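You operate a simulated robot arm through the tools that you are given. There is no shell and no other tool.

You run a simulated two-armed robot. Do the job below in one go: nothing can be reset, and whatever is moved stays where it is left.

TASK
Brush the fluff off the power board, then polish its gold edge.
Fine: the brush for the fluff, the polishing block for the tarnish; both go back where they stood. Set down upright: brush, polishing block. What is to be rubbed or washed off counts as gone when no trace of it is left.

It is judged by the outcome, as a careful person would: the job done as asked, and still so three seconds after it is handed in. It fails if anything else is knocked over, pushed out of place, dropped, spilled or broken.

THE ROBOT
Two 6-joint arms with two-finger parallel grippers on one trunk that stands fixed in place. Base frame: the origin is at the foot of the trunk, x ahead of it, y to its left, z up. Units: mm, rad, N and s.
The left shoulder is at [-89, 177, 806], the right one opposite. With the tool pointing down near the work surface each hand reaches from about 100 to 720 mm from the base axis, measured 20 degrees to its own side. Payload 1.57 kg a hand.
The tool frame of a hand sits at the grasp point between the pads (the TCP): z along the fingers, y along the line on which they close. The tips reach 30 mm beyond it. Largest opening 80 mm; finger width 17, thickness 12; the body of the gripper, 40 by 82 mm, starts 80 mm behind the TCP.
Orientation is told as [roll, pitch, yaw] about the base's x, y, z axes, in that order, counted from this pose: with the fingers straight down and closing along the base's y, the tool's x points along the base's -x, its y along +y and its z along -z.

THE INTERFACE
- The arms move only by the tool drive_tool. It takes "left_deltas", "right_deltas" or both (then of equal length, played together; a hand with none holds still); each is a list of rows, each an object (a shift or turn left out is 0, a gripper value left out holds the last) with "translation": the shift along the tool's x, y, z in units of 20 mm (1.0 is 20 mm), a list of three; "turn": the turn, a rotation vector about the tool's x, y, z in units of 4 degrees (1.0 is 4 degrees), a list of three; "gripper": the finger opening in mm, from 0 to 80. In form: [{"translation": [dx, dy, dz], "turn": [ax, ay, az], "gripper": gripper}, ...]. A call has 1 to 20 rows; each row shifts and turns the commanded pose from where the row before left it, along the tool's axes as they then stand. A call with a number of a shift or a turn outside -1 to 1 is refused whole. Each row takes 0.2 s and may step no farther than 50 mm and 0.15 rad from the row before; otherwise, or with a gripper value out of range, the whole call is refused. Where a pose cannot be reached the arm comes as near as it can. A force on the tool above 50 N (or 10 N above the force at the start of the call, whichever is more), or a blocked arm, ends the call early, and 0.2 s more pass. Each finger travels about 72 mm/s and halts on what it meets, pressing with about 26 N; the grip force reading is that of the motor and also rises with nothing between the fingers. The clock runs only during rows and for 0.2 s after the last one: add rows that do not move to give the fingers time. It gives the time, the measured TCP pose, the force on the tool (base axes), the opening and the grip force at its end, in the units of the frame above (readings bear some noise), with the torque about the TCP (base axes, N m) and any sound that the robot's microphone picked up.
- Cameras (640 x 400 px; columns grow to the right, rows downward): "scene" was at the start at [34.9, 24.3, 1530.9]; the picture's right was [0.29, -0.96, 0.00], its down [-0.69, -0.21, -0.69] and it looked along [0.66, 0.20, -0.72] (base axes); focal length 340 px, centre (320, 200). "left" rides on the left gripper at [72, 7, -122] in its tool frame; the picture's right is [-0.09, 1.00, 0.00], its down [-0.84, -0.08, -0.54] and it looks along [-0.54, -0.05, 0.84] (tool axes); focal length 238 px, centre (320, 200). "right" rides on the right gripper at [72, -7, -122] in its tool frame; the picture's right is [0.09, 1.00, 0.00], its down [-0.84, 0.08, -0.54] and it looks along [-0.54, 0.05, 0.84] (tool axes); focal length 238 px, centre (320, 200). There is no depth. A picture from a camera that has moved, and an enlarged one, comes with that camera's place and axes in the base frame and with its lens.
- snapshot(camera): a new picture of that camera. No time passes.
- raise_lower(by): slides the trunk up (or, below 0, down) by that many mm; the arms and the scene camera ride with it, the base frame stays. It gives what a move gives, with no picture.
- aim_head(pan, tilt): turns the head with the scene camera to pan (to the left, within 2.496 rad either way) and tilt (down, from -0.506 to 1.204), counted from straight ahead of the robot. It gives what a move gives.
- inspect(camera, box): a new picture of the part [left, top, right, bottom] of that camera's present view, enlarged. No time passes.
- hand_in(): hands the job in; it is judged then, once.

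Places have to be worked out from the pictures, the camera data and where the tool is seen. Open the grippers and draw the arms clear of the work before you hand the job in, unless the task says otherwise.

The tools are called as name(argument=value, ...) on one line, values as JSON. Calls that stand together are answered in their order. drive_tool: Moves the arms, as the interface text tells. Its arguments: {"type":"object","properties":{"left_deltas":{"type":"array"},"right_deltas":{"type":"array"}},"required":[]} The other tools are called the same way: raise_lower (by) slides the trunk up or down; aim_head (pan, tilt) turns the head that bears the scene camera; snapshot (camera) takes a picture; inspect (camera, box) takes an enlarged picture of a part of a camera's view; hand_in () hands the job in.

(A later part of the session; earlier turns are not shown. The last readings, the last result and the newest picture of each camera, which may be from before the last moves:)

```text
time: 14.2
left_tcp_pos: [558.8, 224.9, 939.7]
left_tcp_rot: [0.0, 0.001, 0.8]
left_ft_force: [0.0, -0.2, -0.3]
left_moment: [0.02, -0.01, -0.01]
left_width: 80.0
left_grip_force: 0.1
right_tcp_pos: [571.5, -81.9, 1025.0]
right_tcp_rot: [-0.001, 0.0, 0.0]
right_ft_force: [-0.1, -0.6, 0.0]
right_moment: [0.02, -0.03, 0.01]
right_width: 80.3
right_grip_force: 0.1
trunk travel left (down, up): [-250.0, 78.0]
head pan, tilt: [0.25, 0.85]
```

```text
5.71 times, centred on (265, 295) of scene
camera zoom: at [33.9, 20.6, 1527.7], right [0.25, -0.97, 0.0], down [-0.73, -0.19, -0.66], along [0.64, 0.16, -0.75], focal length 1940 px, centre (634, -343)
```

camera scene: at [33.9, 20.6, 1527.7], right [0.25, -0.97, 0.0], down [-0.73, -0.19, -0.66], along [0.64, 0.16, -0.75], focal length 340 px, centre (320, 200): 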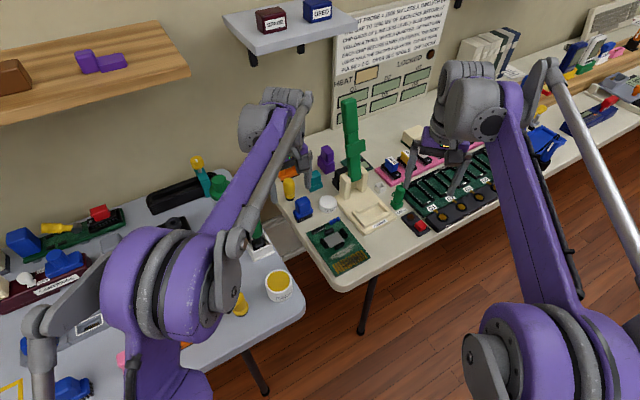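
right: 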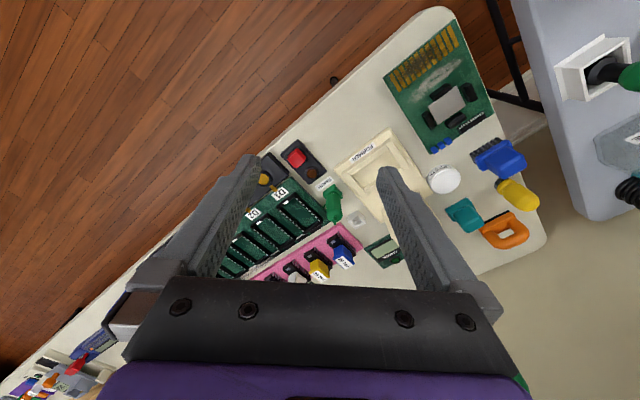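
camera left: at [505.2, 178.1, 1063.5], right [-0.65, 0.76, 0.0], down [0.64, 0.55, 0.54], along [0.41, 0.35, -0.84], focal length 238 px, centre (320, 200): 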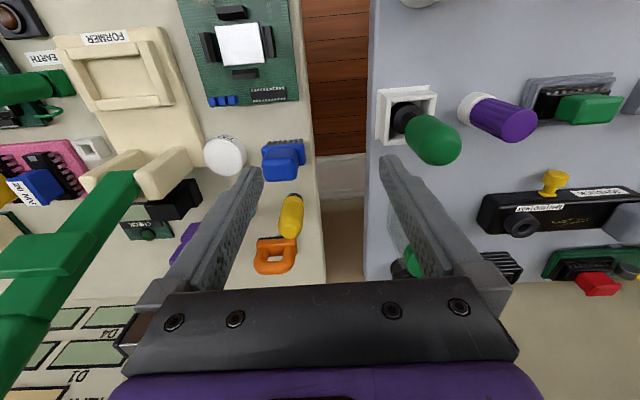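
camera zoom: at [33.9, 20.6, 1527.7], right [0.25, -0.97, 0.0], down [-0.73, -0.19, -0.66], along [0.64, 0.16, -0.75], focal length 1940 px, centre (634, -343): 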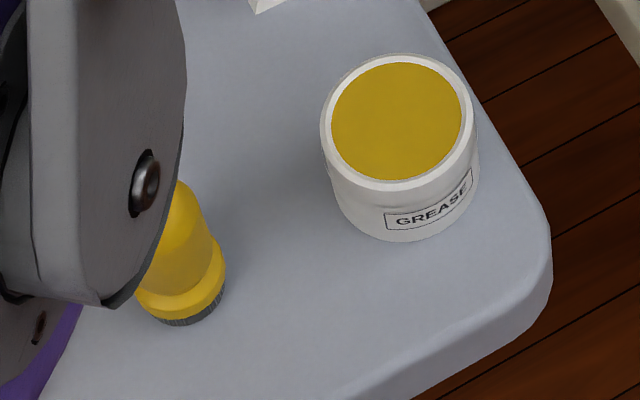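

The blue tool is a tufted brush whose knob top I place at about (630, 223, 810), and the teal block clearly has a cream felt pad beneath; these are the two tools. Next I move the right hand aside a bit and bring the left camera over the board to map the fluff and the tarnish.

drive_tool(left_deltas=[{"translation": [0.95, -0.346, 0.182]}, {"translation": [0.95, -0.346, 0.182]}, {"translation": [0.95, -0.346, 0.182]}, {"translation": [0.95, -0.346, 0.182]}, {"translation": [0.95, -0.346, 0.182]}, {"translation": [0.95, -0.346, 0.182]}, {"translation": [0.95, -0.346, 0.182]}, {"translation": [0.95, -0.346, 0.182]}, {"translation": [0.95, -0.346, 0.182]}, {"translation": [0.95, -0.346, 0.182]}, {"translation": [0.95, -0.346, 0.182]}], right_deltas=[{"translation": [0.3, -0.6, 0]}, {"translation": [0.3, -0.6, 0]}, {"translation": [0.3, -0.6, 0]}, {"translation": [0.3, -0.6, 0]}, {"translation": [0.3, -0.6, 0]}, {"translation": [0.3, -0.6, 0]}, {"translation": [0.3, -0.6, 0]}, {"translation": [0.3, -0.6, 0]}, {"translation": [0.3, -0.6, 0]}, {"translation": [0.3, -0.6, 0]}, {"translation": [0, 0, 0]}])

snapshot(camera="left")

snapshot(camera="right")

snapshot(camera="scene")

```text
time: 16.6
left_tcp_pos: [466.6, 23.3, 901.6]
left_tcp_rot: [-0.002, 0.0, 0.799]
left_ft_force: [-0.7, 0.7, -0.9]
left_moment: [-0.01, -0.01, -0.01]
left_width: 80.0
left_grip_force: 0.1
right_tcp_pos: [511.3, -200.9, 1024.1]
right_tcp_rot: [0.001, -0.001, -0.001]
right_ft_force: [0.0, 0.3, -1.6]
right_moment: [-0.02, -0.01, 0.01]
right_width: 80.0
right_grip_force: 0.0
trunk travel left (down, up): [-250.0, 78.0]
head pan, tilt: [0.25, 0.85]
```

```text
taken
camera left: at [413.5, -23.3, 1023.9], right [-0.65, 0.76, 0.0], down [0.64, 0.55, 0.54], along [0.41, 0.35, -0.84], focal length 238 px, centre (320, 200)
```

left: 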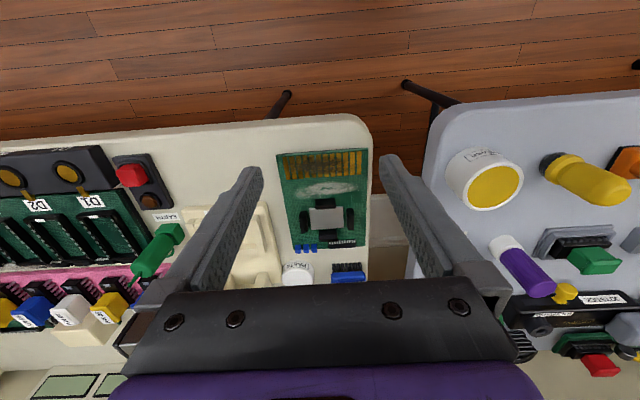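

```text
taken
camera right: at [439.6, -207.3, 1144.4], right [-0.09, 1.0, 0.0], down [0.84, 0.08, 0.54], along [0.54, 0.05, -0.84], focal length 238 px, centre (320, 200)
```

right: 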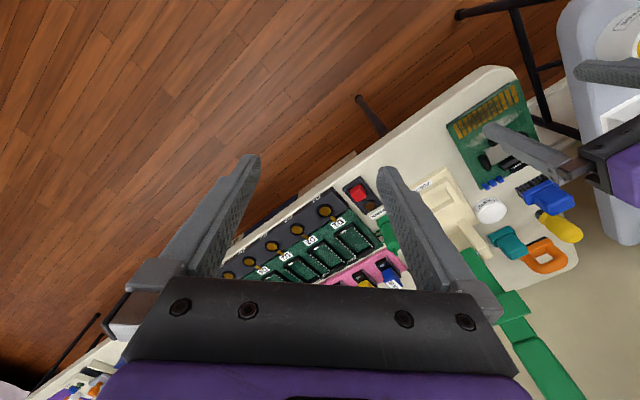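

```text
taken
camera scene: at [33.9, 20.4, 1527.7], right [0.25, -0.97, 0.0], down [-0.73, -0.19, -0.66], along [0.64, 0.16, -0.75], focal length 340 px, centre (320, 200)
```

scene: 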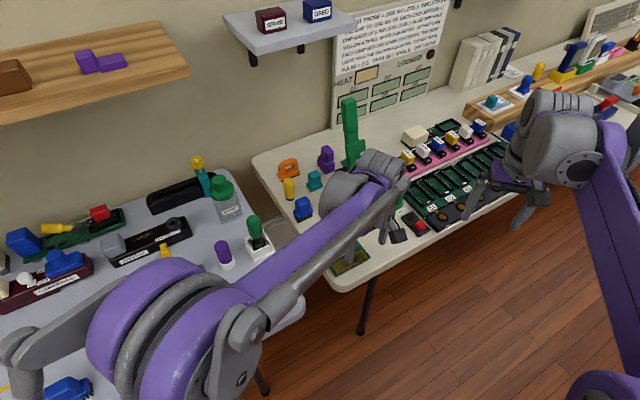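

The board lies cleanly between the fingers in the left camera. I'll zoom in on it to measure the fluff and tarnish extent.

inspect(camera="left", box=[265, 105, 385, 180])

inspect(camera="left", box=[265, 140, 385, 290])

inspect(camera="left", box=[275, 170, 365, 230])

```text
5.33 times, centred on (325, 142) of left
camera zoom: at [413.5, -23.3, 1023.9], right [-0.65, 0.76, 0.0], down [0.64, 0.55, 0.54], along [0.41, 0.35, -0.84], focal length 1271 px, centre (293, 507)
```

zoom: 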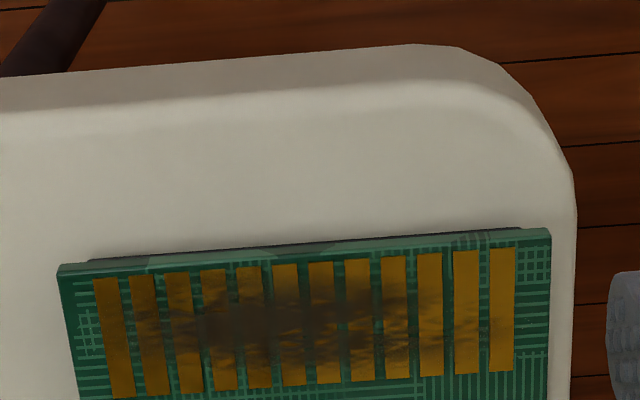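

```text
2.67 times, centred on (325, 215) of left
camera zoom: at [413.5, -23.3, 1023.9], right [-0.65, 0.76, 0.0], down [0.64, 0.55, 0.54], along [0.41, 0.35, -0.84], focal length 636 px, centre (307, 160)
```

zoom: 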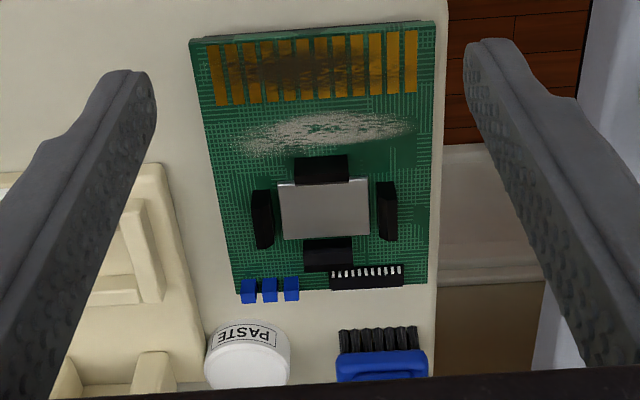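

```text
6.67 times, centred on (320, 200) of left
camera zoom: at [413.5, -23.3, 1023.9], right [-0.65, 0.76, 0.0], down [0.64, 0.55, 0.54], along [0.41, 0.35, -0.84], focal length 1589 px, centre (320, 200)
```

zoom: 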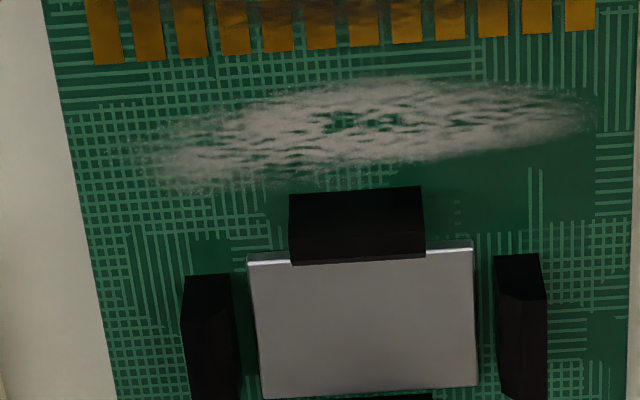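

I now have the board: gold edge from (532, 9) to (453, 87) at z≈751, gold fingers reach 35 mm in, fluff spans 43–67 mm in and ±50 mm across, and a 15 mm high choke begins 68 mm in. I'll move over the brush at a safe height to check the grasp alignment.

drive_tool(left_deltas=[{"translation": [-0.98, 0.087, 0], "turn": [0, 0, 0.16]}, {"translation": [-0.98, 0.087, 0]}, {"translation": [-0.98, 0.087, 0]}, {"translation": [-0.98, 0.087, 0]}, {"translation": [-0.98, 0.087, 0]}, {"translation": [-0.98, 0.087, 0]}, {"translation": [-0.98, 0.087, 0]}, {"translation": [-0.98, 0.087, 0]}, {"translation": [-0.98, 0.087, 0]}, {"translation": [-0.98, 0.087, 0]}, {"translation": [-0.98, 0.087, 0]}, {"translation": [-0.98, 0.087, 0]}, {"translation": [-0.98, 0.087, 0]}])

snapshot(camera="left")

inspect(camera="left", box=[260, 90, 400, 190])

inspect(camera="right", box=[430, 70, 620, 300])

inspect(camera="scene", box=[250, 120, 400, 280])

```text
time: 19.4
left_tcp_pos: [633.4, 219.5, 901.0]
left_tcp_rot: [-0.002, -0.001, 0.788]
left_ft_force: [-0.8, 0.7, -0.4]
left_moment: [-0.01, 0.0, 0.01]
left_width: 79.9
left_grip_force: 0.2
right_tcp_pos: [511.2, -200.8, 1023.9]
right_tcp_rot: [0.001, 0.0, 0.001]
right_ft_force: [-0.1, -0.8, -0.6]
right_moment: [-0.01, -0.02, -0.02]
right_width: 79.6
right_grip_force: 0.1
trunk travel left (down, up): [-250.0, 78.0]
head pan, tilt: [0.25, 0.85]
```

```text
taken
camera left: at [578.9, 172.8, 1024.5], right [-0.64, 0.77, 0.0], down [0.65, 0.54, 0.54], along [0.42, 0.35, -0.84], focal length 238 px, centre (320, 200)
```

left: 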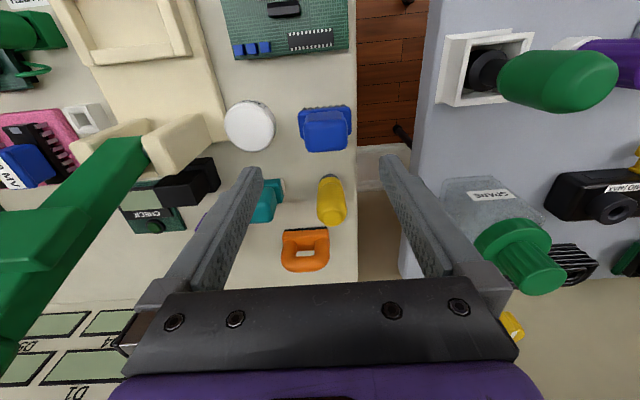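

```text
4.00 times, centred on (330, 140) of left
camera zoom: at [578.9, 172.8, 1024.5], right [-0.64, 0.77, 0.0], down [0.65, 0.54, 0.54], along [0.42, 0.35, -0.84], focal length 953 px, centre (280, 440)
```

zoom: 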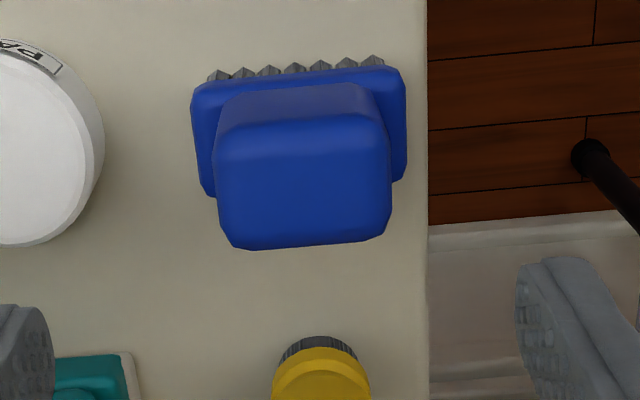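

```text
1.74 times, centred on (525, 185) of right
camera zoom: at [440.0, -206.7, 1144.3], right [-0.09, 1.0, 0.0], down [0.84, 0.08, 0.54], along [0.54, 0.05, -0.84], focal length 414 px, centre (-36, 226)
```

zoom: 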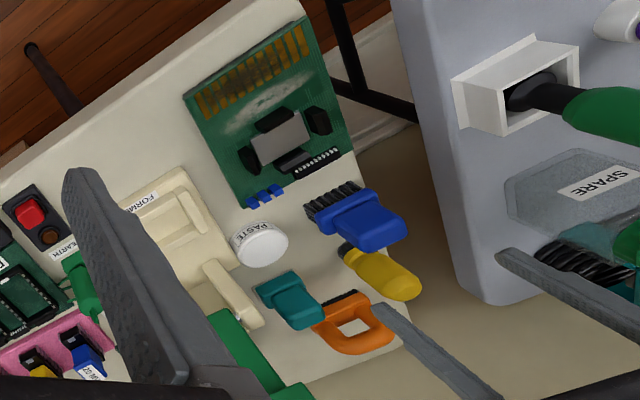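

```text
2.50 times, centred on (325, 200) of scene
camera zoom: at [34.4, 21.0, 1527.7], right [0.25, -0.97, 0.0], down [-0.73, -0.19, -0.66], along [0.64, 0.16, -0.75], focal length 849 px, centre (308, 200)
```

zoom: 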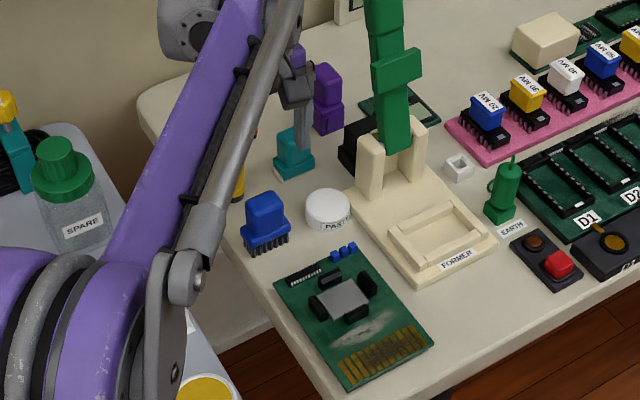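

The knob centre sits about 6 mm toward tool +y from the TCP, its top at z≈810 and the base shoulder at ≈776; the paste tub is close on the other side, so I narrow the opening to 60 before descending to z≈812.

drive_tool(left_deltas=[{"translation": [0, 0.32, 0], "gripper": 60}, {"translation": [0, 0, 0.8]}, {"translation": [0, 0, 0.8]}, {"translation": [0, 0, 0.8]}, {"translation": [0, 0, 0.7]}])

inspect(camera="left", box=[220, 120, 420, 245])

inspect(camera="right", box=[480, 150, 600, 240])

inspect(camera="scene", box=[280, 175, 350, 235])

```text
time: 20.6
left_tcp_pos: [627.7, 224.6, 838.7]
left_tcp_rot: [0.0, -0.001, 0.787]
left_ft_force: [1.2, 0.1, -0.3]
left_moment: [0.0, -0.02, 0.01]
left_width: 60.0
left_grip_force: 0.1
right_tcp_pos: [512.1, -200.9, 1025.0]
right_tcp_rot: [-0.001, 0.0, 0.002]
right_ft_force: [0.5, -0.1, 1.3]
right_moment: [-0.05, 0.02, -0.01]
right_width: 80.0
right_grip_force: 0.1
trunk travel left (down, up): [-250.0, 78.0]
head pan, tilt: [0.25, 0.85]
```

```text
3.20 times, centred on (320, 182) of left
camera zoom: at [573.2, 178.3, 961.9], right [-0.64, 0.77, 0.0], down [0.65, 0.54, 0.54], along [0.42, 0.35, -0.84], focal length 763 px, centre (320, 256)
```

zoom: 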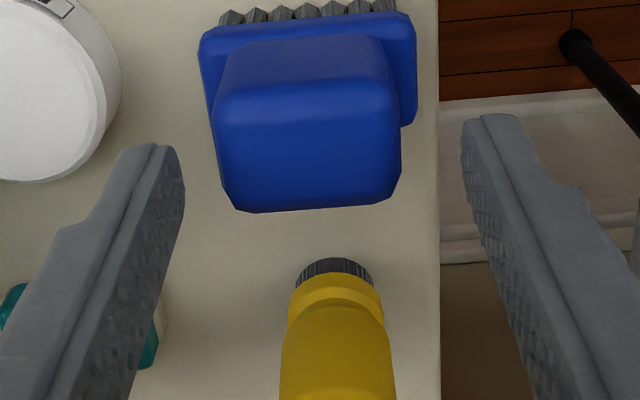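

```text
4.44 times, centred on (540, 195) of right
camera zoom: at [439.8, -206.9, 1144.4], right [-0.09, 1.0, 0.0], down [0.84, 0.08, 0.54], along [0.54, 0.05, -0.84], focal length 1059 px, centre (-658, 222)
```

zoom: 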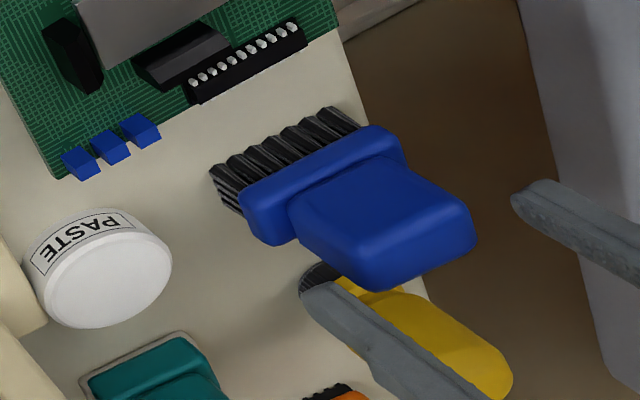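

```text
6.67 times, centred on (315, 205) of scene
camera zoom: at [34.0, 20.7, 1527.7], right [0.25, -0.97, 0.0], down [-0.73, -0.19, -0.66], along [0.64, 0.16, -0.75], focal length 2264 px, centre (353, 167)
```

zoom: 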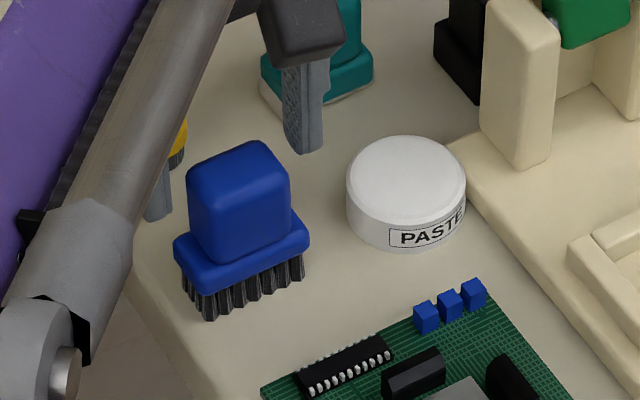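

The knob is centred between the fingers (offset under 2 mm). I'll descend 27 mm so the tips stop just above the brush's base shoulder, and check.

drive_tool(left_deltas=[{"translation": [0, -0.05, 0.66]}, {"translation": [0, 0, 0.66]}])

inspect(camera="left", box=[220, 120, 420, 245])

inspect(camera="right", box=[500, 150, 600, 230])

inspect(camera="scene", box=[280, 175, 350, 235])

```text
time: 21.2
left_tcp_pos: [627.8, 222.0, 813.0]
left_tcp_rot: [0.0, 0.0, 0.788]
left_ft_force: [0.4, -0.6, 0.1]
left_moment: [-0.02, 0.0, -0.02]
left_width: 59.8
left_grip_force: 0.1
right_tcp_pos: [511.1, -200.7, 1024.7]
right_tcp_rot: [-0.001, 0.001, 0.001]
right_ft_force: [-0.4, -0.4, 0.3]
right_moment: [0.0, 0.03, 0.0]
right_width: 79.9
right_grip_force: 0.0
trunk travel left (down, up): [-250.0, 78.0]
head pan, tilt: [0.25, 0.85]
```

```text
3.20 times, centred on (320, 182) of left
camera zoom: at [573.0, 176.3, 936.0], right [-0.64, 0.77, 0.0], down [0.65, 0.54, 0.54], along [0.42, 0.35, -0.84], focal length 763 px, centre (320, 256)
```

zoom: 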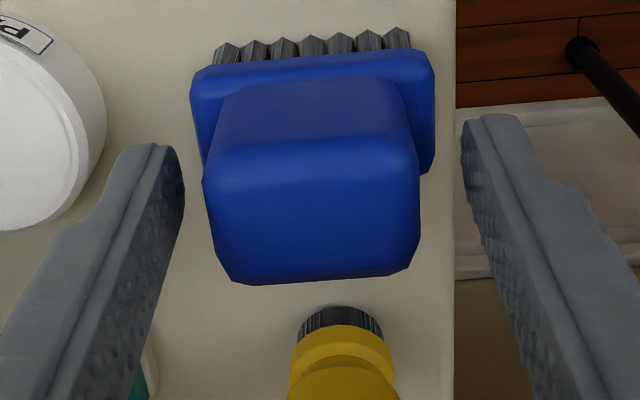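

```text
5.00 times, centred on (550, 190) of right
camera zoom: at [439.7, -207.0, 1144.4], right [-0.09, 1.0, 0.0], down [0.84, 0.08, 0.54], along [0.54, 0.05, -0.84], focal length 1192 px, centre (-830, 250)
```

zoom: 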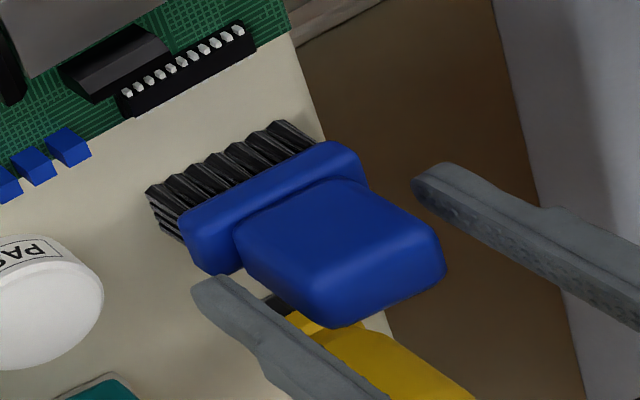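

```text
6.67 times, centred on (315, 205) of scene
camera zoom: at [33.9, 20.7, 1527.7], right [0.25, -0.97, 0.0], down [-0.73, -0.19, -0.66], along [0.64, 0.16, -0.75], focal length 2264 px, centre (353, 167)
```

zoom: 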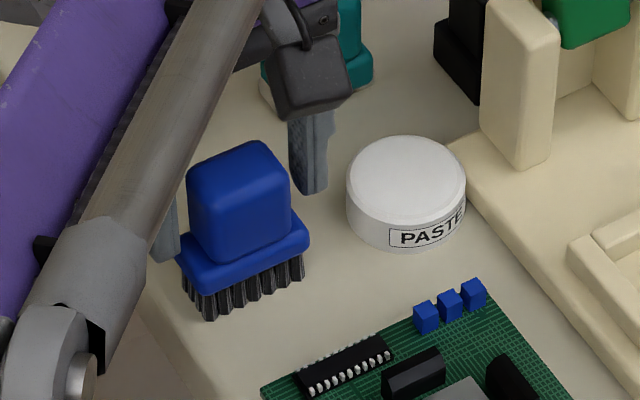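

Tips are at z≈783, just over the shoulder, with the knob centred. Closing the fingers on the knob.

drive_tool(left_deltas=[{"gripper": 20}, {"gripper": 20}, {"gripper": 20}, {"gripper": 20}])

inspect(camera="left", box=[220, 120, 420, 245])

```text
time: 22.2
left_tcp_pos: [628.6, 221.9, 813.5]
left_tcp_rot: [0.001, 0.0, 0.787]
left_ft_force: [-0.7, 1.2, 0.8]
left_moment: [0.01, -0.02, -0.01]
left_width: 39.6
left_grip_force: 26.2
right_tcp_pos: [510.9, -201.8, 1022.9]
right_tcp_rot: [-0.001, -0.003, -0.001]
right_ft_force: [0.4, -0.2, 0.5]
right_moment: [0.0, 0.02, 0.0]
right_width: 80.0
right_grip_force: 0.1
trunk travel left (down, up): [-250.0, 78.0]
head pan, tilt: [0.25, 0.85]
```

```text
3.20 times, centred on (320, 182) of left
camera zoom: at [573.1, 176.4, 936.2], right [-0.64, 0.77, 0.0], down [0.65, 0.54, 0.54], along [0.42, 0.35, -0.84], focal length 763 px, centre (320, 256)
```

zoom: 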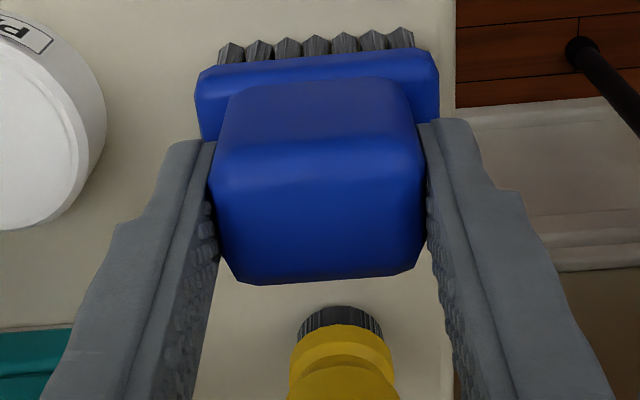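

The brush is gripped (39.6 mm, 26 N). I note the stand position: TCP (628.3, 222.0, 813.3), yaw 0.788. Lifting 60 mm and carrying it over the board.

drive_tool(left_deltas=[{"translation": [0, 0, -0.5]}, {"translation": [0, 0, -0.8]}, {"translation": [0, 0, -0.8]}, {"translation": [0, 0, -0.9]}, {"translation": [0.937, 0.018, 0]}, {"translation": [0.937, 0.018, 0]}, {"translation": [0.937, 0.018, 0]}, {"translation": [0.937, 0.018, 0]}, {"translation": [0.937, 0.018, 0]}, {"translation": [0.937, 0.018, 0]}, {"translation": [0.937, 0.018, 0]}, {"translation": [0.937, 0.018, 0]}, {"translation": [0.937, 0.018, 0]}, {"translation": [0, 0, 0]}])

snapshot(camera="left")

inspect(camera="right", box=[430, 70, 600, 230])

inspect(camera="scene", box=[270, 170, 400, 290])

```text
time: 25.2
left_tcp_pos: [507.3, 105.4, 872.6]
left_tcp_rot: [-0.001, -0.001, 0.789]
left_ft_force: [0.2, -0.4, -0.7]
left_moment: [0.05, 0.02, 0.01]
left_width: 39.6
left_grip_force: 26.2
right_tcp_pos: [512.0, -200.4, 1023.5]
right_tcp_rot: [-0.002, -0.001, -0.002]
right_ft_force: [0.5, -0.3, 0.0]
right_moment: [0.0, 0.0, 0.02]
right_width: 79.9
right_grip_force: 0.0
trunk travel left (down, up): [-250.0, 78.0]
head pan, tilt: [0.25, 0.85]
```

```text
taken
camera left: at [452.4, 59.5, 995.1], right [-0.64, 0.77, 0.0], down [0.65, 0.54, 0.54], along [0.42, 0.35, -0.84], focal length 238 px, centre (320, 200)
```

left: 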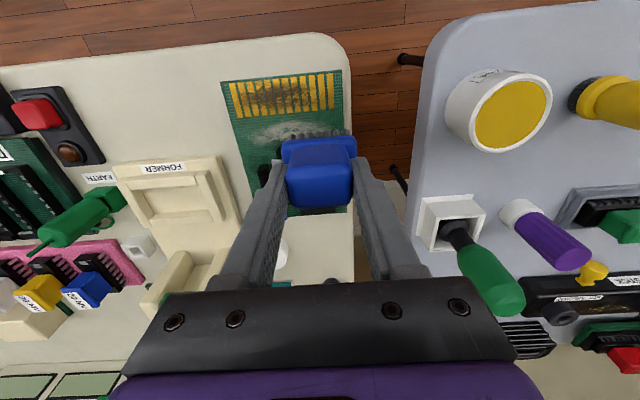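

```text
2.50 times, centred on (515, 150) of right
camera zoom: at [439.9, -206.8, 1144.3], right [-0.09, 1.0, 0.0], down [0.84, 0.08, 0.54], along [0.54, 0.05, -0.84], focal length 596 px, centre (-168, 325)
```

zoom: 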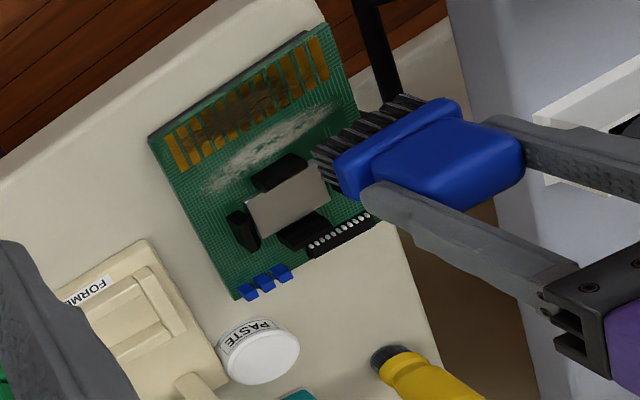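

```text
3.33 times, centred on (335, 230) of scene
camera zoom: at [34.3, 20.8, 1527.7], right [0.25, -0.97, 0.0], down [-0.73, -0.19, -0.66], along [0.64, 0.16, -0.75], focal length 1132 px, centre (270, 100)
```

zoom: 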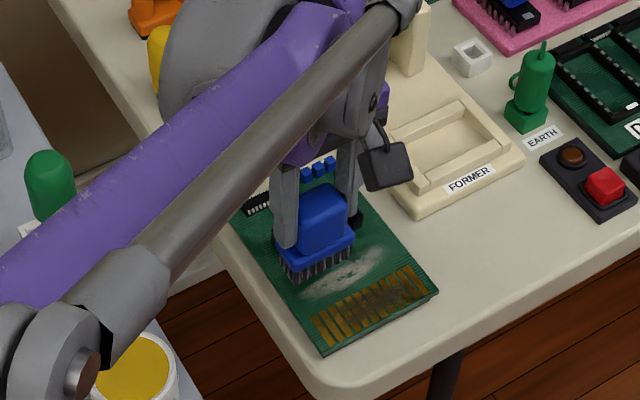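

The brush hangs level over the left end of the fluff. I'll lower it to just above the board and then feel for contact in small steps.

drive_tool(left_deltas=[{"translation": [0, 0, 0.7]}, {"translation": [0, 0, 0.7]}, {"translation": [0, 0, 0.7]}, {"translation": [0, 0, 0.3]}])

inspect(camera="right", box=[460, 80, 580, 180])

inspect(camera="left", box=[220, 60, 400, 215])

inspect(camera="scene", box=[300, 210, 390, 280])

```text
time: 26.2
left_tcp_pos: [505.4, 105.8, 825.4]
left_tcp_rot: [0.001, -0.002, 0.786]
left_ft_force: [2.1, 1.2, 20.5]
left_moment: [0.04, 0.05, 0.0]
left_width: 40.1
left_grip_force: 25.9
right_tcp_pos: [510.3, -200.4, 1024.7]
right_tcp_rot: [-0.001, -0.002, 0.0]
right_ft_force: [0.0, 0.2, -0.8]
right_moment: [-0.01, -0.03, 0.01]
right_width: 80.0
right_grip_force: 0.0
trunk travel left (down, up): [-250.0, 78.0]
head pan, tilt: [0.25, 0.85]
```

```text
4.00 times, centred on (520, 130) of right
camera zoom: at [438.3, -207.3, 1145.1], right [-0.09, 1.0, 0.0], down [0.84, 0.08, 0.54], along [0.54, 0.05, -0.84], focal length 953 px, centre (-480, 480)
```

zoom: 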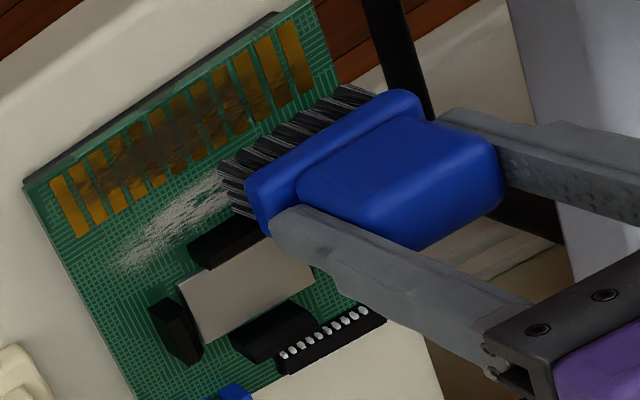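

```text
2.58 times, centred on (310, 138) of left
camera zoom: at [450.7, 59.5, 947.8], right [-0.64, 0.77, 0.0], down [0.64, 0.54, 0.54], along [0.42, 0.35, -0.84], focal length 615 px, centre (346, 361)
```

zoom: 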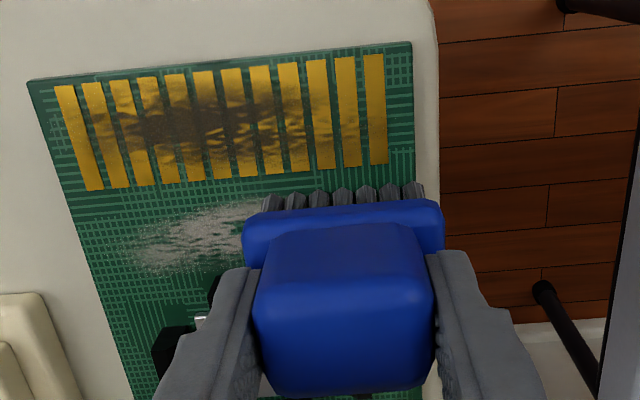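

```text
5.71 times, centred on (345, 245) of scene
camera zoom: at [32.1, 20.3, 1527.9], right [0.25, -0.97, 0.0], down [-0.73, -0.19, -0.66], along [0.64, 0.16, -0.75], focal length 1940 px, centre (177, -57)
```

zoom: 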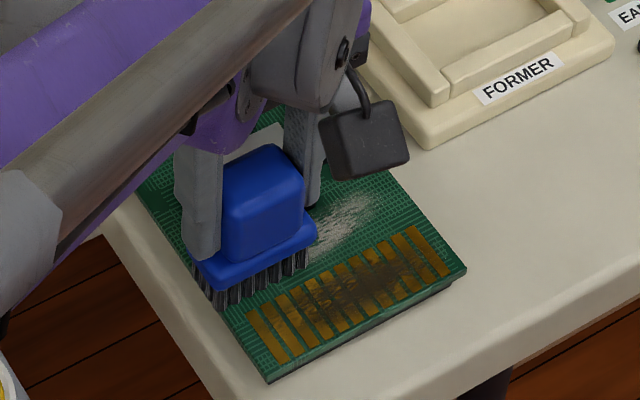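

Contact came at TCP z≈825.4 with 20 N, more firmly than wanted (moment is tiny, so it sits flat on the board). I'll ease off by about 0.6 mm and re-read the force.

drive_tool(left_deltas=[{"translation": [0, 0, -0.03]}])

```text
time: 26.6
left_tcp_pos: [506.2, 105.8, 825.1]
left_tcp_rot: [0.0, 0.0, 0.787]
left_ft_force: [-0.3, 0.0, 6.3]
left_moment: [-0.07, 0.03, -0.01]
left_width: 40.1
left_grip_force: 26.3
right_tcp_pos: [511.8, -200.4, 1023.9]
right_tcp_rot: [0.001, 0.0, 0.001]
right_ft_force: [-0.2, -0.7, 0.5]
right_moment: [0.0, 0.0, 0.01]
right_width: 80.2
right_grip_force: 0.1
trunk travel left (down, up): [-250.0, 78.0]
head pan, tilt: [0.25, 0.85]
```

Now about 6 N. I'll make a short test stroke of 12 mm along the streak and check that only the fluff, not the board, responds.

drive_tool(left_deltas=[{"translation": [0, -0.3, 0]}, {"translation": [0, -0.3, 0]}])

inspect(camera="scene", box=[300, 210, 390, 280])

inspect(camera="left", box=[220, 60, 400, 215])

inspect(camera="right", box=[460, 80, 580, 180])

```text
time: 27.2
left_tcp_pos: [514.9, 96.5, 825.7]
left_tcp_rot: [-0.002, 0.0, 0.789]
left_ft_force: [-2.8, -0.3, -1.3]
left_moment: [-0.08, 0.12, -0.04]
left_width: 39.9
left_grip_force: 25.5
right_tcp_pos: [510.4, -200.4, 1024.1]
right_tcp_rot: [0.003, -0.001, 0.001]
right_ft_force: [-0.9, 0.1, 0.3]
right_moment: [-0.02, 0.01, 0.03]
right_width: 80.0
right_grip_force: 0.0
trunk travel left (down, up): [-250.0, 78.0]
head pan, tilt: [0.25, 0.85]
```

```text
5.71 times, centred on (345, 245) of scene
camera zoom: at [33.7, 20.5, 1527.7], right [0.25, -0.97, 0.0], down [-0.73, -0.19, -0.66], along [0.64, 0.16, -0.75], focal length 1940 px, centre (177, -57)
```

zoom: 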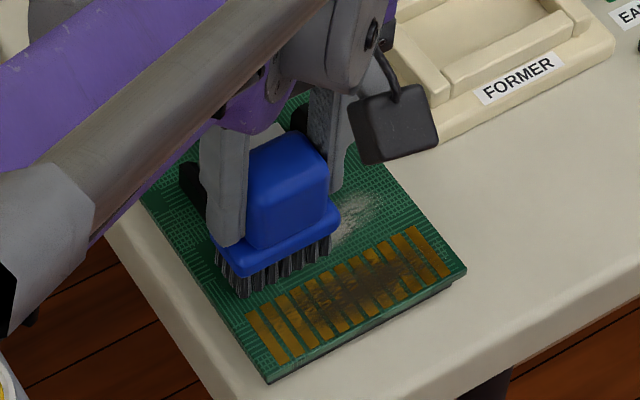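

```text
2.58 times, centred on (310, 138) of left
camera zoom: at [460.2, 50.8, 948.5], right [-0.64, 0.77, 0.0], down [0.65, 0.54, 0.54], along [0.42, 0.35, -0.84], focal length 615 px, centre (346, 361)
```

zoom: 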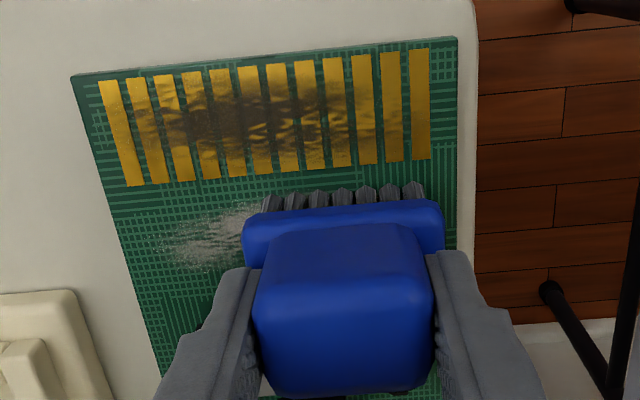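

```text
4.00 times, centred on (520, 130) of right
camera zoom: at [439.5, -207.1, 1144.4], right [-0.09, 1.0, 0.0], down [0.84, 0.08, 0.54], along [0.54, 0.05, -0.84], focal length 953 px, centre (-480, 480)
```

zoom: 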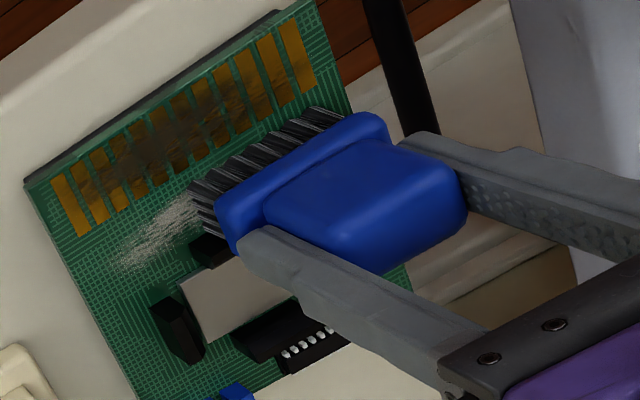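

The board stays put and the brush slides. I'll press slightly more (0.3 mm) and sweep to the far end of the streak and back.

drive_tool(left_deltas=[{"translation": [0, -0.3, 0.015]}, {"translation": [0, -0.3, 0]}, {"translation": [0, -0.3, 0]}, {"translation": [0, -0.3, 0]}, {"translation": [0, -0.3, 0]}, {"translation": [0, -0.3, 0]}, {"translation": [0, -0.3, 0]}, {"translation": [0, -0.3, 0]}])

inspect(camera="scene", box=[300, 210, 390, 280])

inspect(camera="left", box=[220, 60, 400, 215])

inspect(camera="right", box=[460, 80, 580, 180])

```text
time: 29.0
left_tcp_pos: [549.4, 62.1, 824.9]
left_tcp_rot: [0.0, 0.002, 0.787]
left_ft_force: [-7.0, -3.4, -1.9]
left_moment: [-0.24, 0.39, 0.15]
left_width: 40.0
left_grip_force: 25.8
right_tcp_pos: [511.4, -199.7, 1023.3]
right_tcp_rot: [0.0, 0.0, 0.0]
right_ft_force: [-0.6, 0.0, -0.3]
right_moment: [0.0, -0.03, 0.0]
right_width: 80.0
right_grip_force: 0.1
trunk travel left (down, up): [-250.0, 78.0]
head pan, tilt: [0.25, 0.85]
```

```text
5.71 times, centred on (345, 245) of scene
camera zoom: at [33.3, 20.1, 1527.8], right [0.25, -0.97, 0.0], down [-0.73, -0.19, -0.66], along [0.64, 0.16, -0.75], focal length 1940 px, centre (177, -57)
```

zoom: 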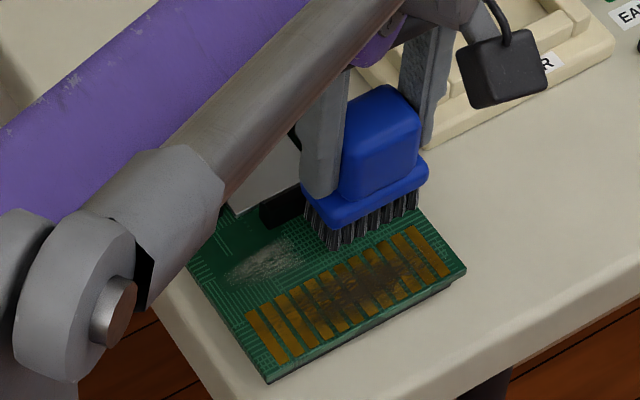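

```text
2.58 times, centred on (310, 138) of left
camera zoom: at [495.1, 16.0, 948.2], right [-0.64, 0.77, 0.0], down [0.65, 0.54, 0.54], along [0.42, 0.35, -0.84], focal length 615 px, centre (346, 361)
```

zoom: 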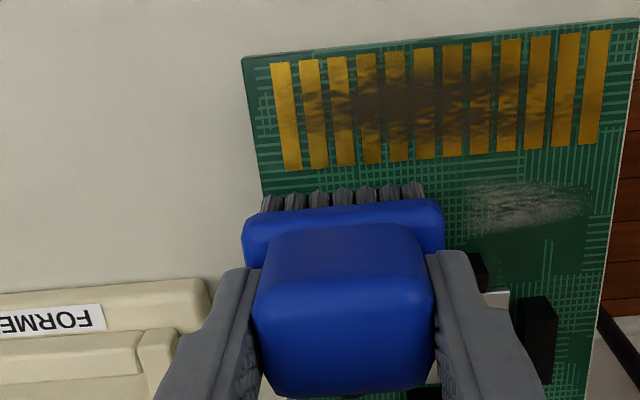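

```text
4.00 times, centred on (520, 130) of right
camera zoom: at [439.2, -207.4, 1144.5], right [-0.09, 1.0, 0.0], down [0.84, 0.08, 0.54], along [0.54, 0.05, -0.84], focal length 953 px, centre (-480, 480)
```

zoom: 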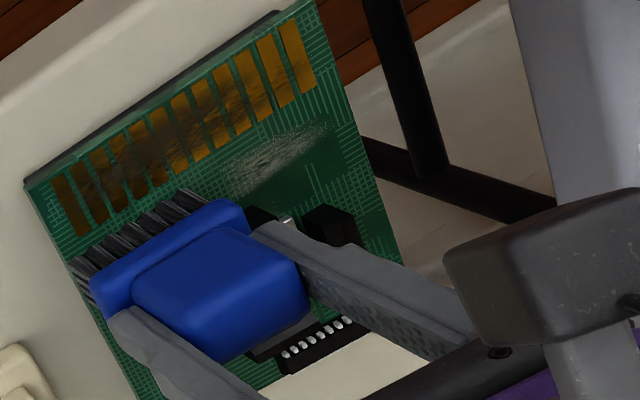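

The fluff is fading where the brush has passed, and the board hasn't shifted. But the force reading shows about 7 N sideways toward the gold edge, maybe bristles touching the choke; I'll hold for a moment to read it at rest.

drive_tool(left_deltas=[{"translation": [0, 0, 0]}])

inspect(camera="right", box=[465, 110, 535, 170])

inspect(camera="scene", box=[330, 215, 385, 265])

```text
time: 29.4
left_tcp_pos: [549.6, 61.9, 824.9]
left_tcp_rot: [-0.002, -0.001, 0.787]
left_ft_force: [-4.4, -4.9, -0.3]
left_moment: [-0.26, 0.31, 0.21]
left_width: 39.7
left_grip_force: 25.7
right_tcp_pos: [510.8, -201.2, 1024.0]
right_tcp_rot: [-0.001, 0.001, 0.0]
right_ft_force: [0.1, 0.6, 0.2]
right_moment: [-0.01, -0.01, 0.0]
right_width: 80.0
right_grip_force: 0.0
trunk travel left (down, up): [-250.0, 78.0]
head pan, tilt: [0.25, 0.85]
```

```text
6.67 times, centred on (500, 140) of right
camera zoom: at [439.2, -207.4, 1144.5], right [-0.09, 1.0, 0.0], down [0.84, 0.08, 0.54], along [0.54, 0.05, -0.84], focal length 1589 px, centre (-880, 600)
```

zoom: 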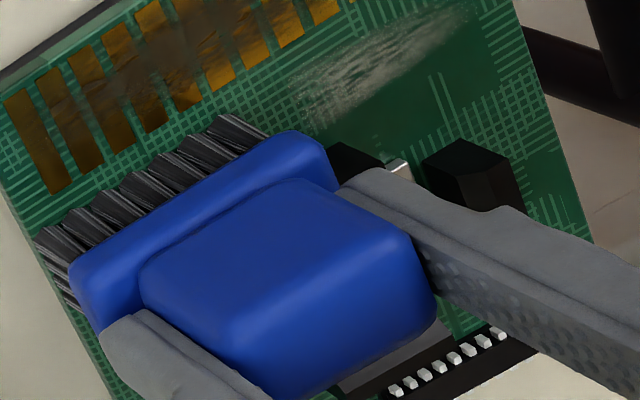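

```text
8.00 times, centred on (358, 240) of scene
camera zoom: at [33.3, 20.1, 1527.8], right [0.25, -0.97, 0.0], down [-0.73, -0.19, -0.66], along [0.64, 0.16, -0.75], focal length 2717 px, centre (20, -120)
```

zoom: 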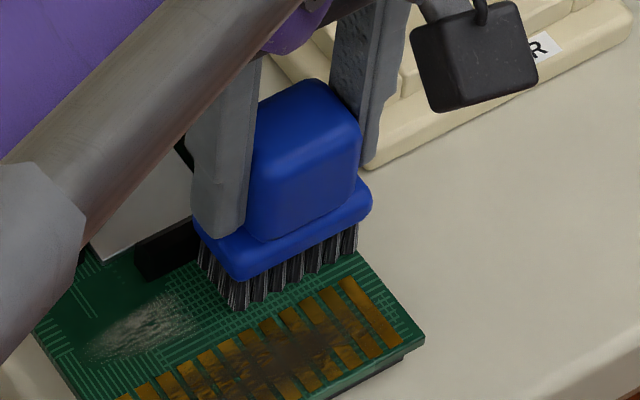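

The rest force (about 6.6 N toward the gold edge, at bristle height) means the bristles are lightly against the choke. I'll back off 2 mm toward the gold edge and re-read.

drive_tool(left_deltas=[{"translation": [0.1, 0, 0]}, {"translation": [0, 0, 0]}])

```text
time: 30.0
left_tcp_pos: [548.8, 61.7, 824.3]
left_tcp_rot: [0.001, -0.001, 0.787]
left_ft_force: [-0.5, 1.0, -0.1]
left_moment: [0.0, -0.04, 0.03]
left_width: 39.9
left_grip_force: 26.1
right_tcp_pos: [511.4, -200.3, 1022.4]
right_tcp_rot: [0.0, -0.002, 0.002]
right_ft_force: [0.2, -0.2, -0.1]
right_moment: [0.01, 0.0, 0.0]
right_width: 80.0
right_grip_force: 0.1
trunk travel left (down, up): [-250.0, 78.0]
head pan, tilt: [0.25, 0.85]
```

Sideways force is gone, but vertical contact is now near zero. I'll press down in two small steps and read.

drive_tool(left_deltas=[{"translation": [0, 0, 0.02]}, {"translation": [0, 0, 0]}])

```text
time: 30.6
left_tcp_pos: [548.4, 62.7, 825.1]
left_tcp_rot: [-0.001, 0.001, 0.788]
left_ft_force: [0.8, -0.1, 1.3]
left_moment: [-0.02, -0.03, 0.02]
left_width: 40.0
left_grip_force: 26.1
right_tcp_pos: [511.8, -200.4, 1024.4]
right_tcp_rot: [-0.001, 0.0, -0.001]
right_ft_force: [0.6, 0.8, 0.0]
right_moment: [0.02, -0.01, 0.01]
right_width: 79.7
right_grip_force: 0.0
trunk travel left (down, up): [-250.0, 78.0]
head pan, tilt: [0.25, 0.85]
```

Around 2 N now. A little more pressure and I sweep the full streak back toward the other end.

drive_tool(left_deltas=[{"translation": [0, 0, 0.012]}, {"translation": [0, 0.3, 0]}, {"translation": [0, 0.3, 0]}, {"translation": [0, 0.3, 0]}, {"translation": [0, 0.3, 0]}, {"translation": [0, 0.3, 0]}, {"translation": [0, 0.3, 0]}, {"translation": [0, 0.3, 0]}, {"translation": [0, 0.3, 0]}, {"translation": [0, 0.3, 0]}, {"translation": [0, 0.3, 0]}, {"translation": [0, 0.3, 0]}])

inspect(camera="scene", box=[300, 210, 390, 280])

inspect(camera="right", box=[460, 80, 580, 180])

inspect(camera="left", box=[220, 60, 400, 215])

```text
time: 33.2
left_tcp_pos: [502.1, 108.2, 824.1]
left_tcp_rot: [0.0, 0.001, 0.787]
left_ft_force: [2.0, -1.2, 8.1]
left_moment: [-0.02, -0.06, -0.03]
left_width: 39.8
left_grip_force: 25.7
right_tcp_pos: [510.4, -201.2, 1024.0]
right_tcp_rot: [0.0, 0.0, 0.0]
right_ft_force: [-0.9, -0.3, -0.4]
right_moment: [0.01, 0.04, -0.03]
right_width: 80.2
right_grip_force: 0.0
trunk travel left (down, up): [-250.0, 78.0]
head pan, tilt: [0.25, 0.85]
```

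```text
5.71 times, centred on (345, 245) of scene
camera zoom: at [33.4, 20.3, 1527.8], right [0.25, -0.97, 0.0], down [-0.73, -0.19, -0.66], along [0.64, 0.16, -0.75], focal length 1940 px, centre (177, -57)
```

zoom: 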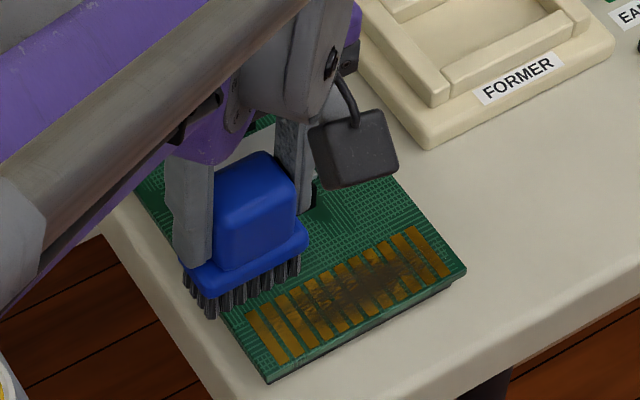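

```text
4.00 times, centred on (520, 130) of right
camera zoom: at [439.3, -207.2, 1144.6], right [-0.09, 1.0, 0.0], down [0.84, 0.08, 0.54], along [0.54, 0.05, -0.84], focal length 953 px, centre (-480, 480)
```

zoom: 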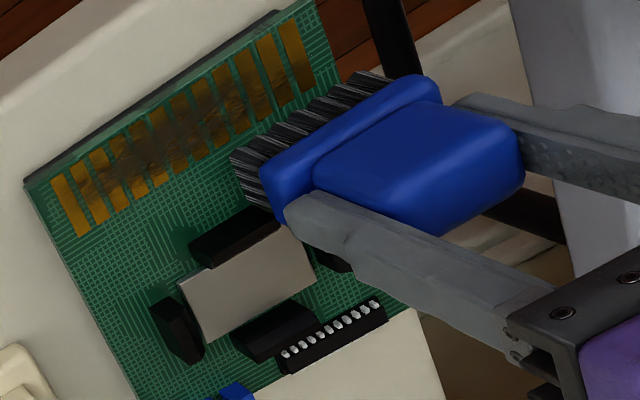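

```text
2.58 times, centred on (310, 138) of left
camera zoom: at [446.3, 62.5, 947.7], right [-0.64, 0.77, 0.0], down [0.65, 0.54, 0.54], along [0.42, 0.35, -0.84], focal length 615 px, centre (346, 361)
```

zoom: 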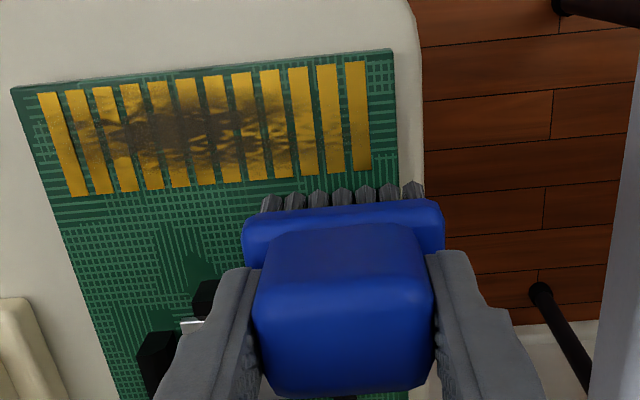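

The visible stretch is clean and the board hasn't moved. I'll do another full there-and-back pass to clear the end currently under the brush.

drive_tool(left_deltas=[{"translation": [0, 0.2, 0]}, {"translation": [0, -0.3, 0]}, {"translation": [0, -0.3, 0]}, {"translation": [0, -0.3, 0]}, {"translation": [0, -0.3, 0]}, {"translation": [0, -0.3, 0]}, {"translation": [0, -0.3, 0]}, {"translation": [0, -0.3, 0]}, {"translation": [0, -0.3, 0]}, {"translation": [0, -0.3, 0]}, {"translation": [0, -0.3, 0]}, {"translation": [0, -0.3, 0]}, {"translation": [0, -0.3, 0]}])

inspect(camera="scene", box=[300, 210, 390, 280])

inspect(camera="right", box=[465, 80, 555, 155])

inspect(camera="left", box=[320, 60, 410, 160])

```text
time: 36.0
left_tcp_pos: [549.5, 59.8, 825.1]
left_tcp_rot: [0.001, -0.002, 0.787]
left_ft_force: [-1.8, 1.5, 7.5]
left_moment: [0.09, 0.09, -0.02]
left_width: 40.0
left_grip_force: 26.0
right_tcp_pos: [511.1, -200.7, 1024.7]
right_tcp_rot: [-0.001, -0.001, -0.001]
right_ft_force: [0.1, 0.2, 1.1]
right_moment: [0.04, 0.0, -0.01]
right_width: 80.0
right_grip_force: 0.1
trunk travel left (down, up): [-250.0, 78.0]
head pan, tilt: [0.25, 0.85]
```

```text
5.71 times, centred on (345, 245) of scene
camera zoom: at [33.0, 20.8, 1527.8], right [0.25, -0.97, 0.0], down [-0.73, -0.19, -0.66], along [0.64, 0.16, -0.75], focal length 1940 px, centre (177, -57)
```

zoom: 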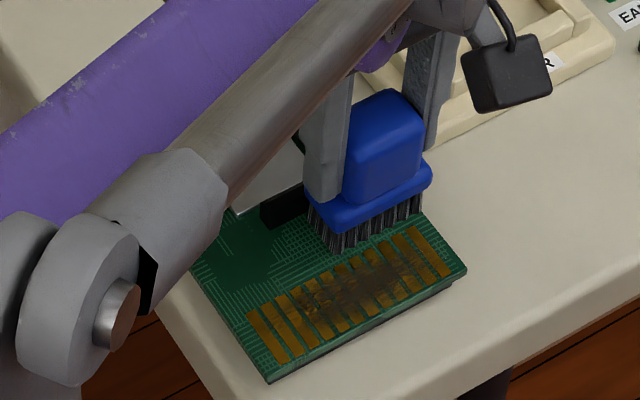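

```text
5.33 times, centred on (510, 118) of right
camera zoom: at [439.0, -206.9, 1144.8], right [-0.09, 1.0, 0.0], down [0.84, 0.08, 0.54], along [0.54, 0.05, -0.84], focal length 1271 px, centre (-693, 640)
```

zoom: 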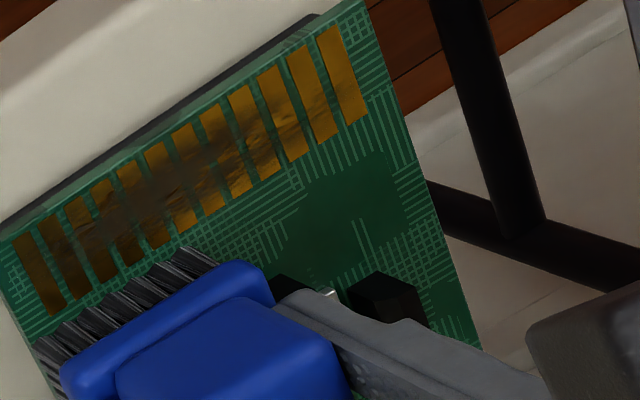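

```text
4.00 times, centred on (365, 110) of left
camera zoom: at [493.8, 14.3, 947.6], right [-0.64, 0.77, 0.0], down [0.65, 0.54, 0.54], along [0.42, 0.35, -0.84], focal length 953 px, centre (140, 560)
```

zoom: 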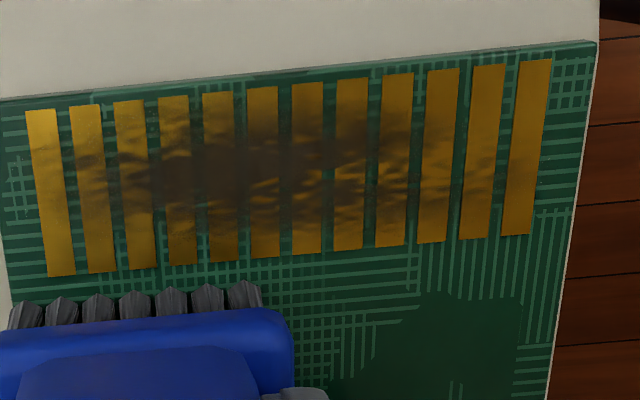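

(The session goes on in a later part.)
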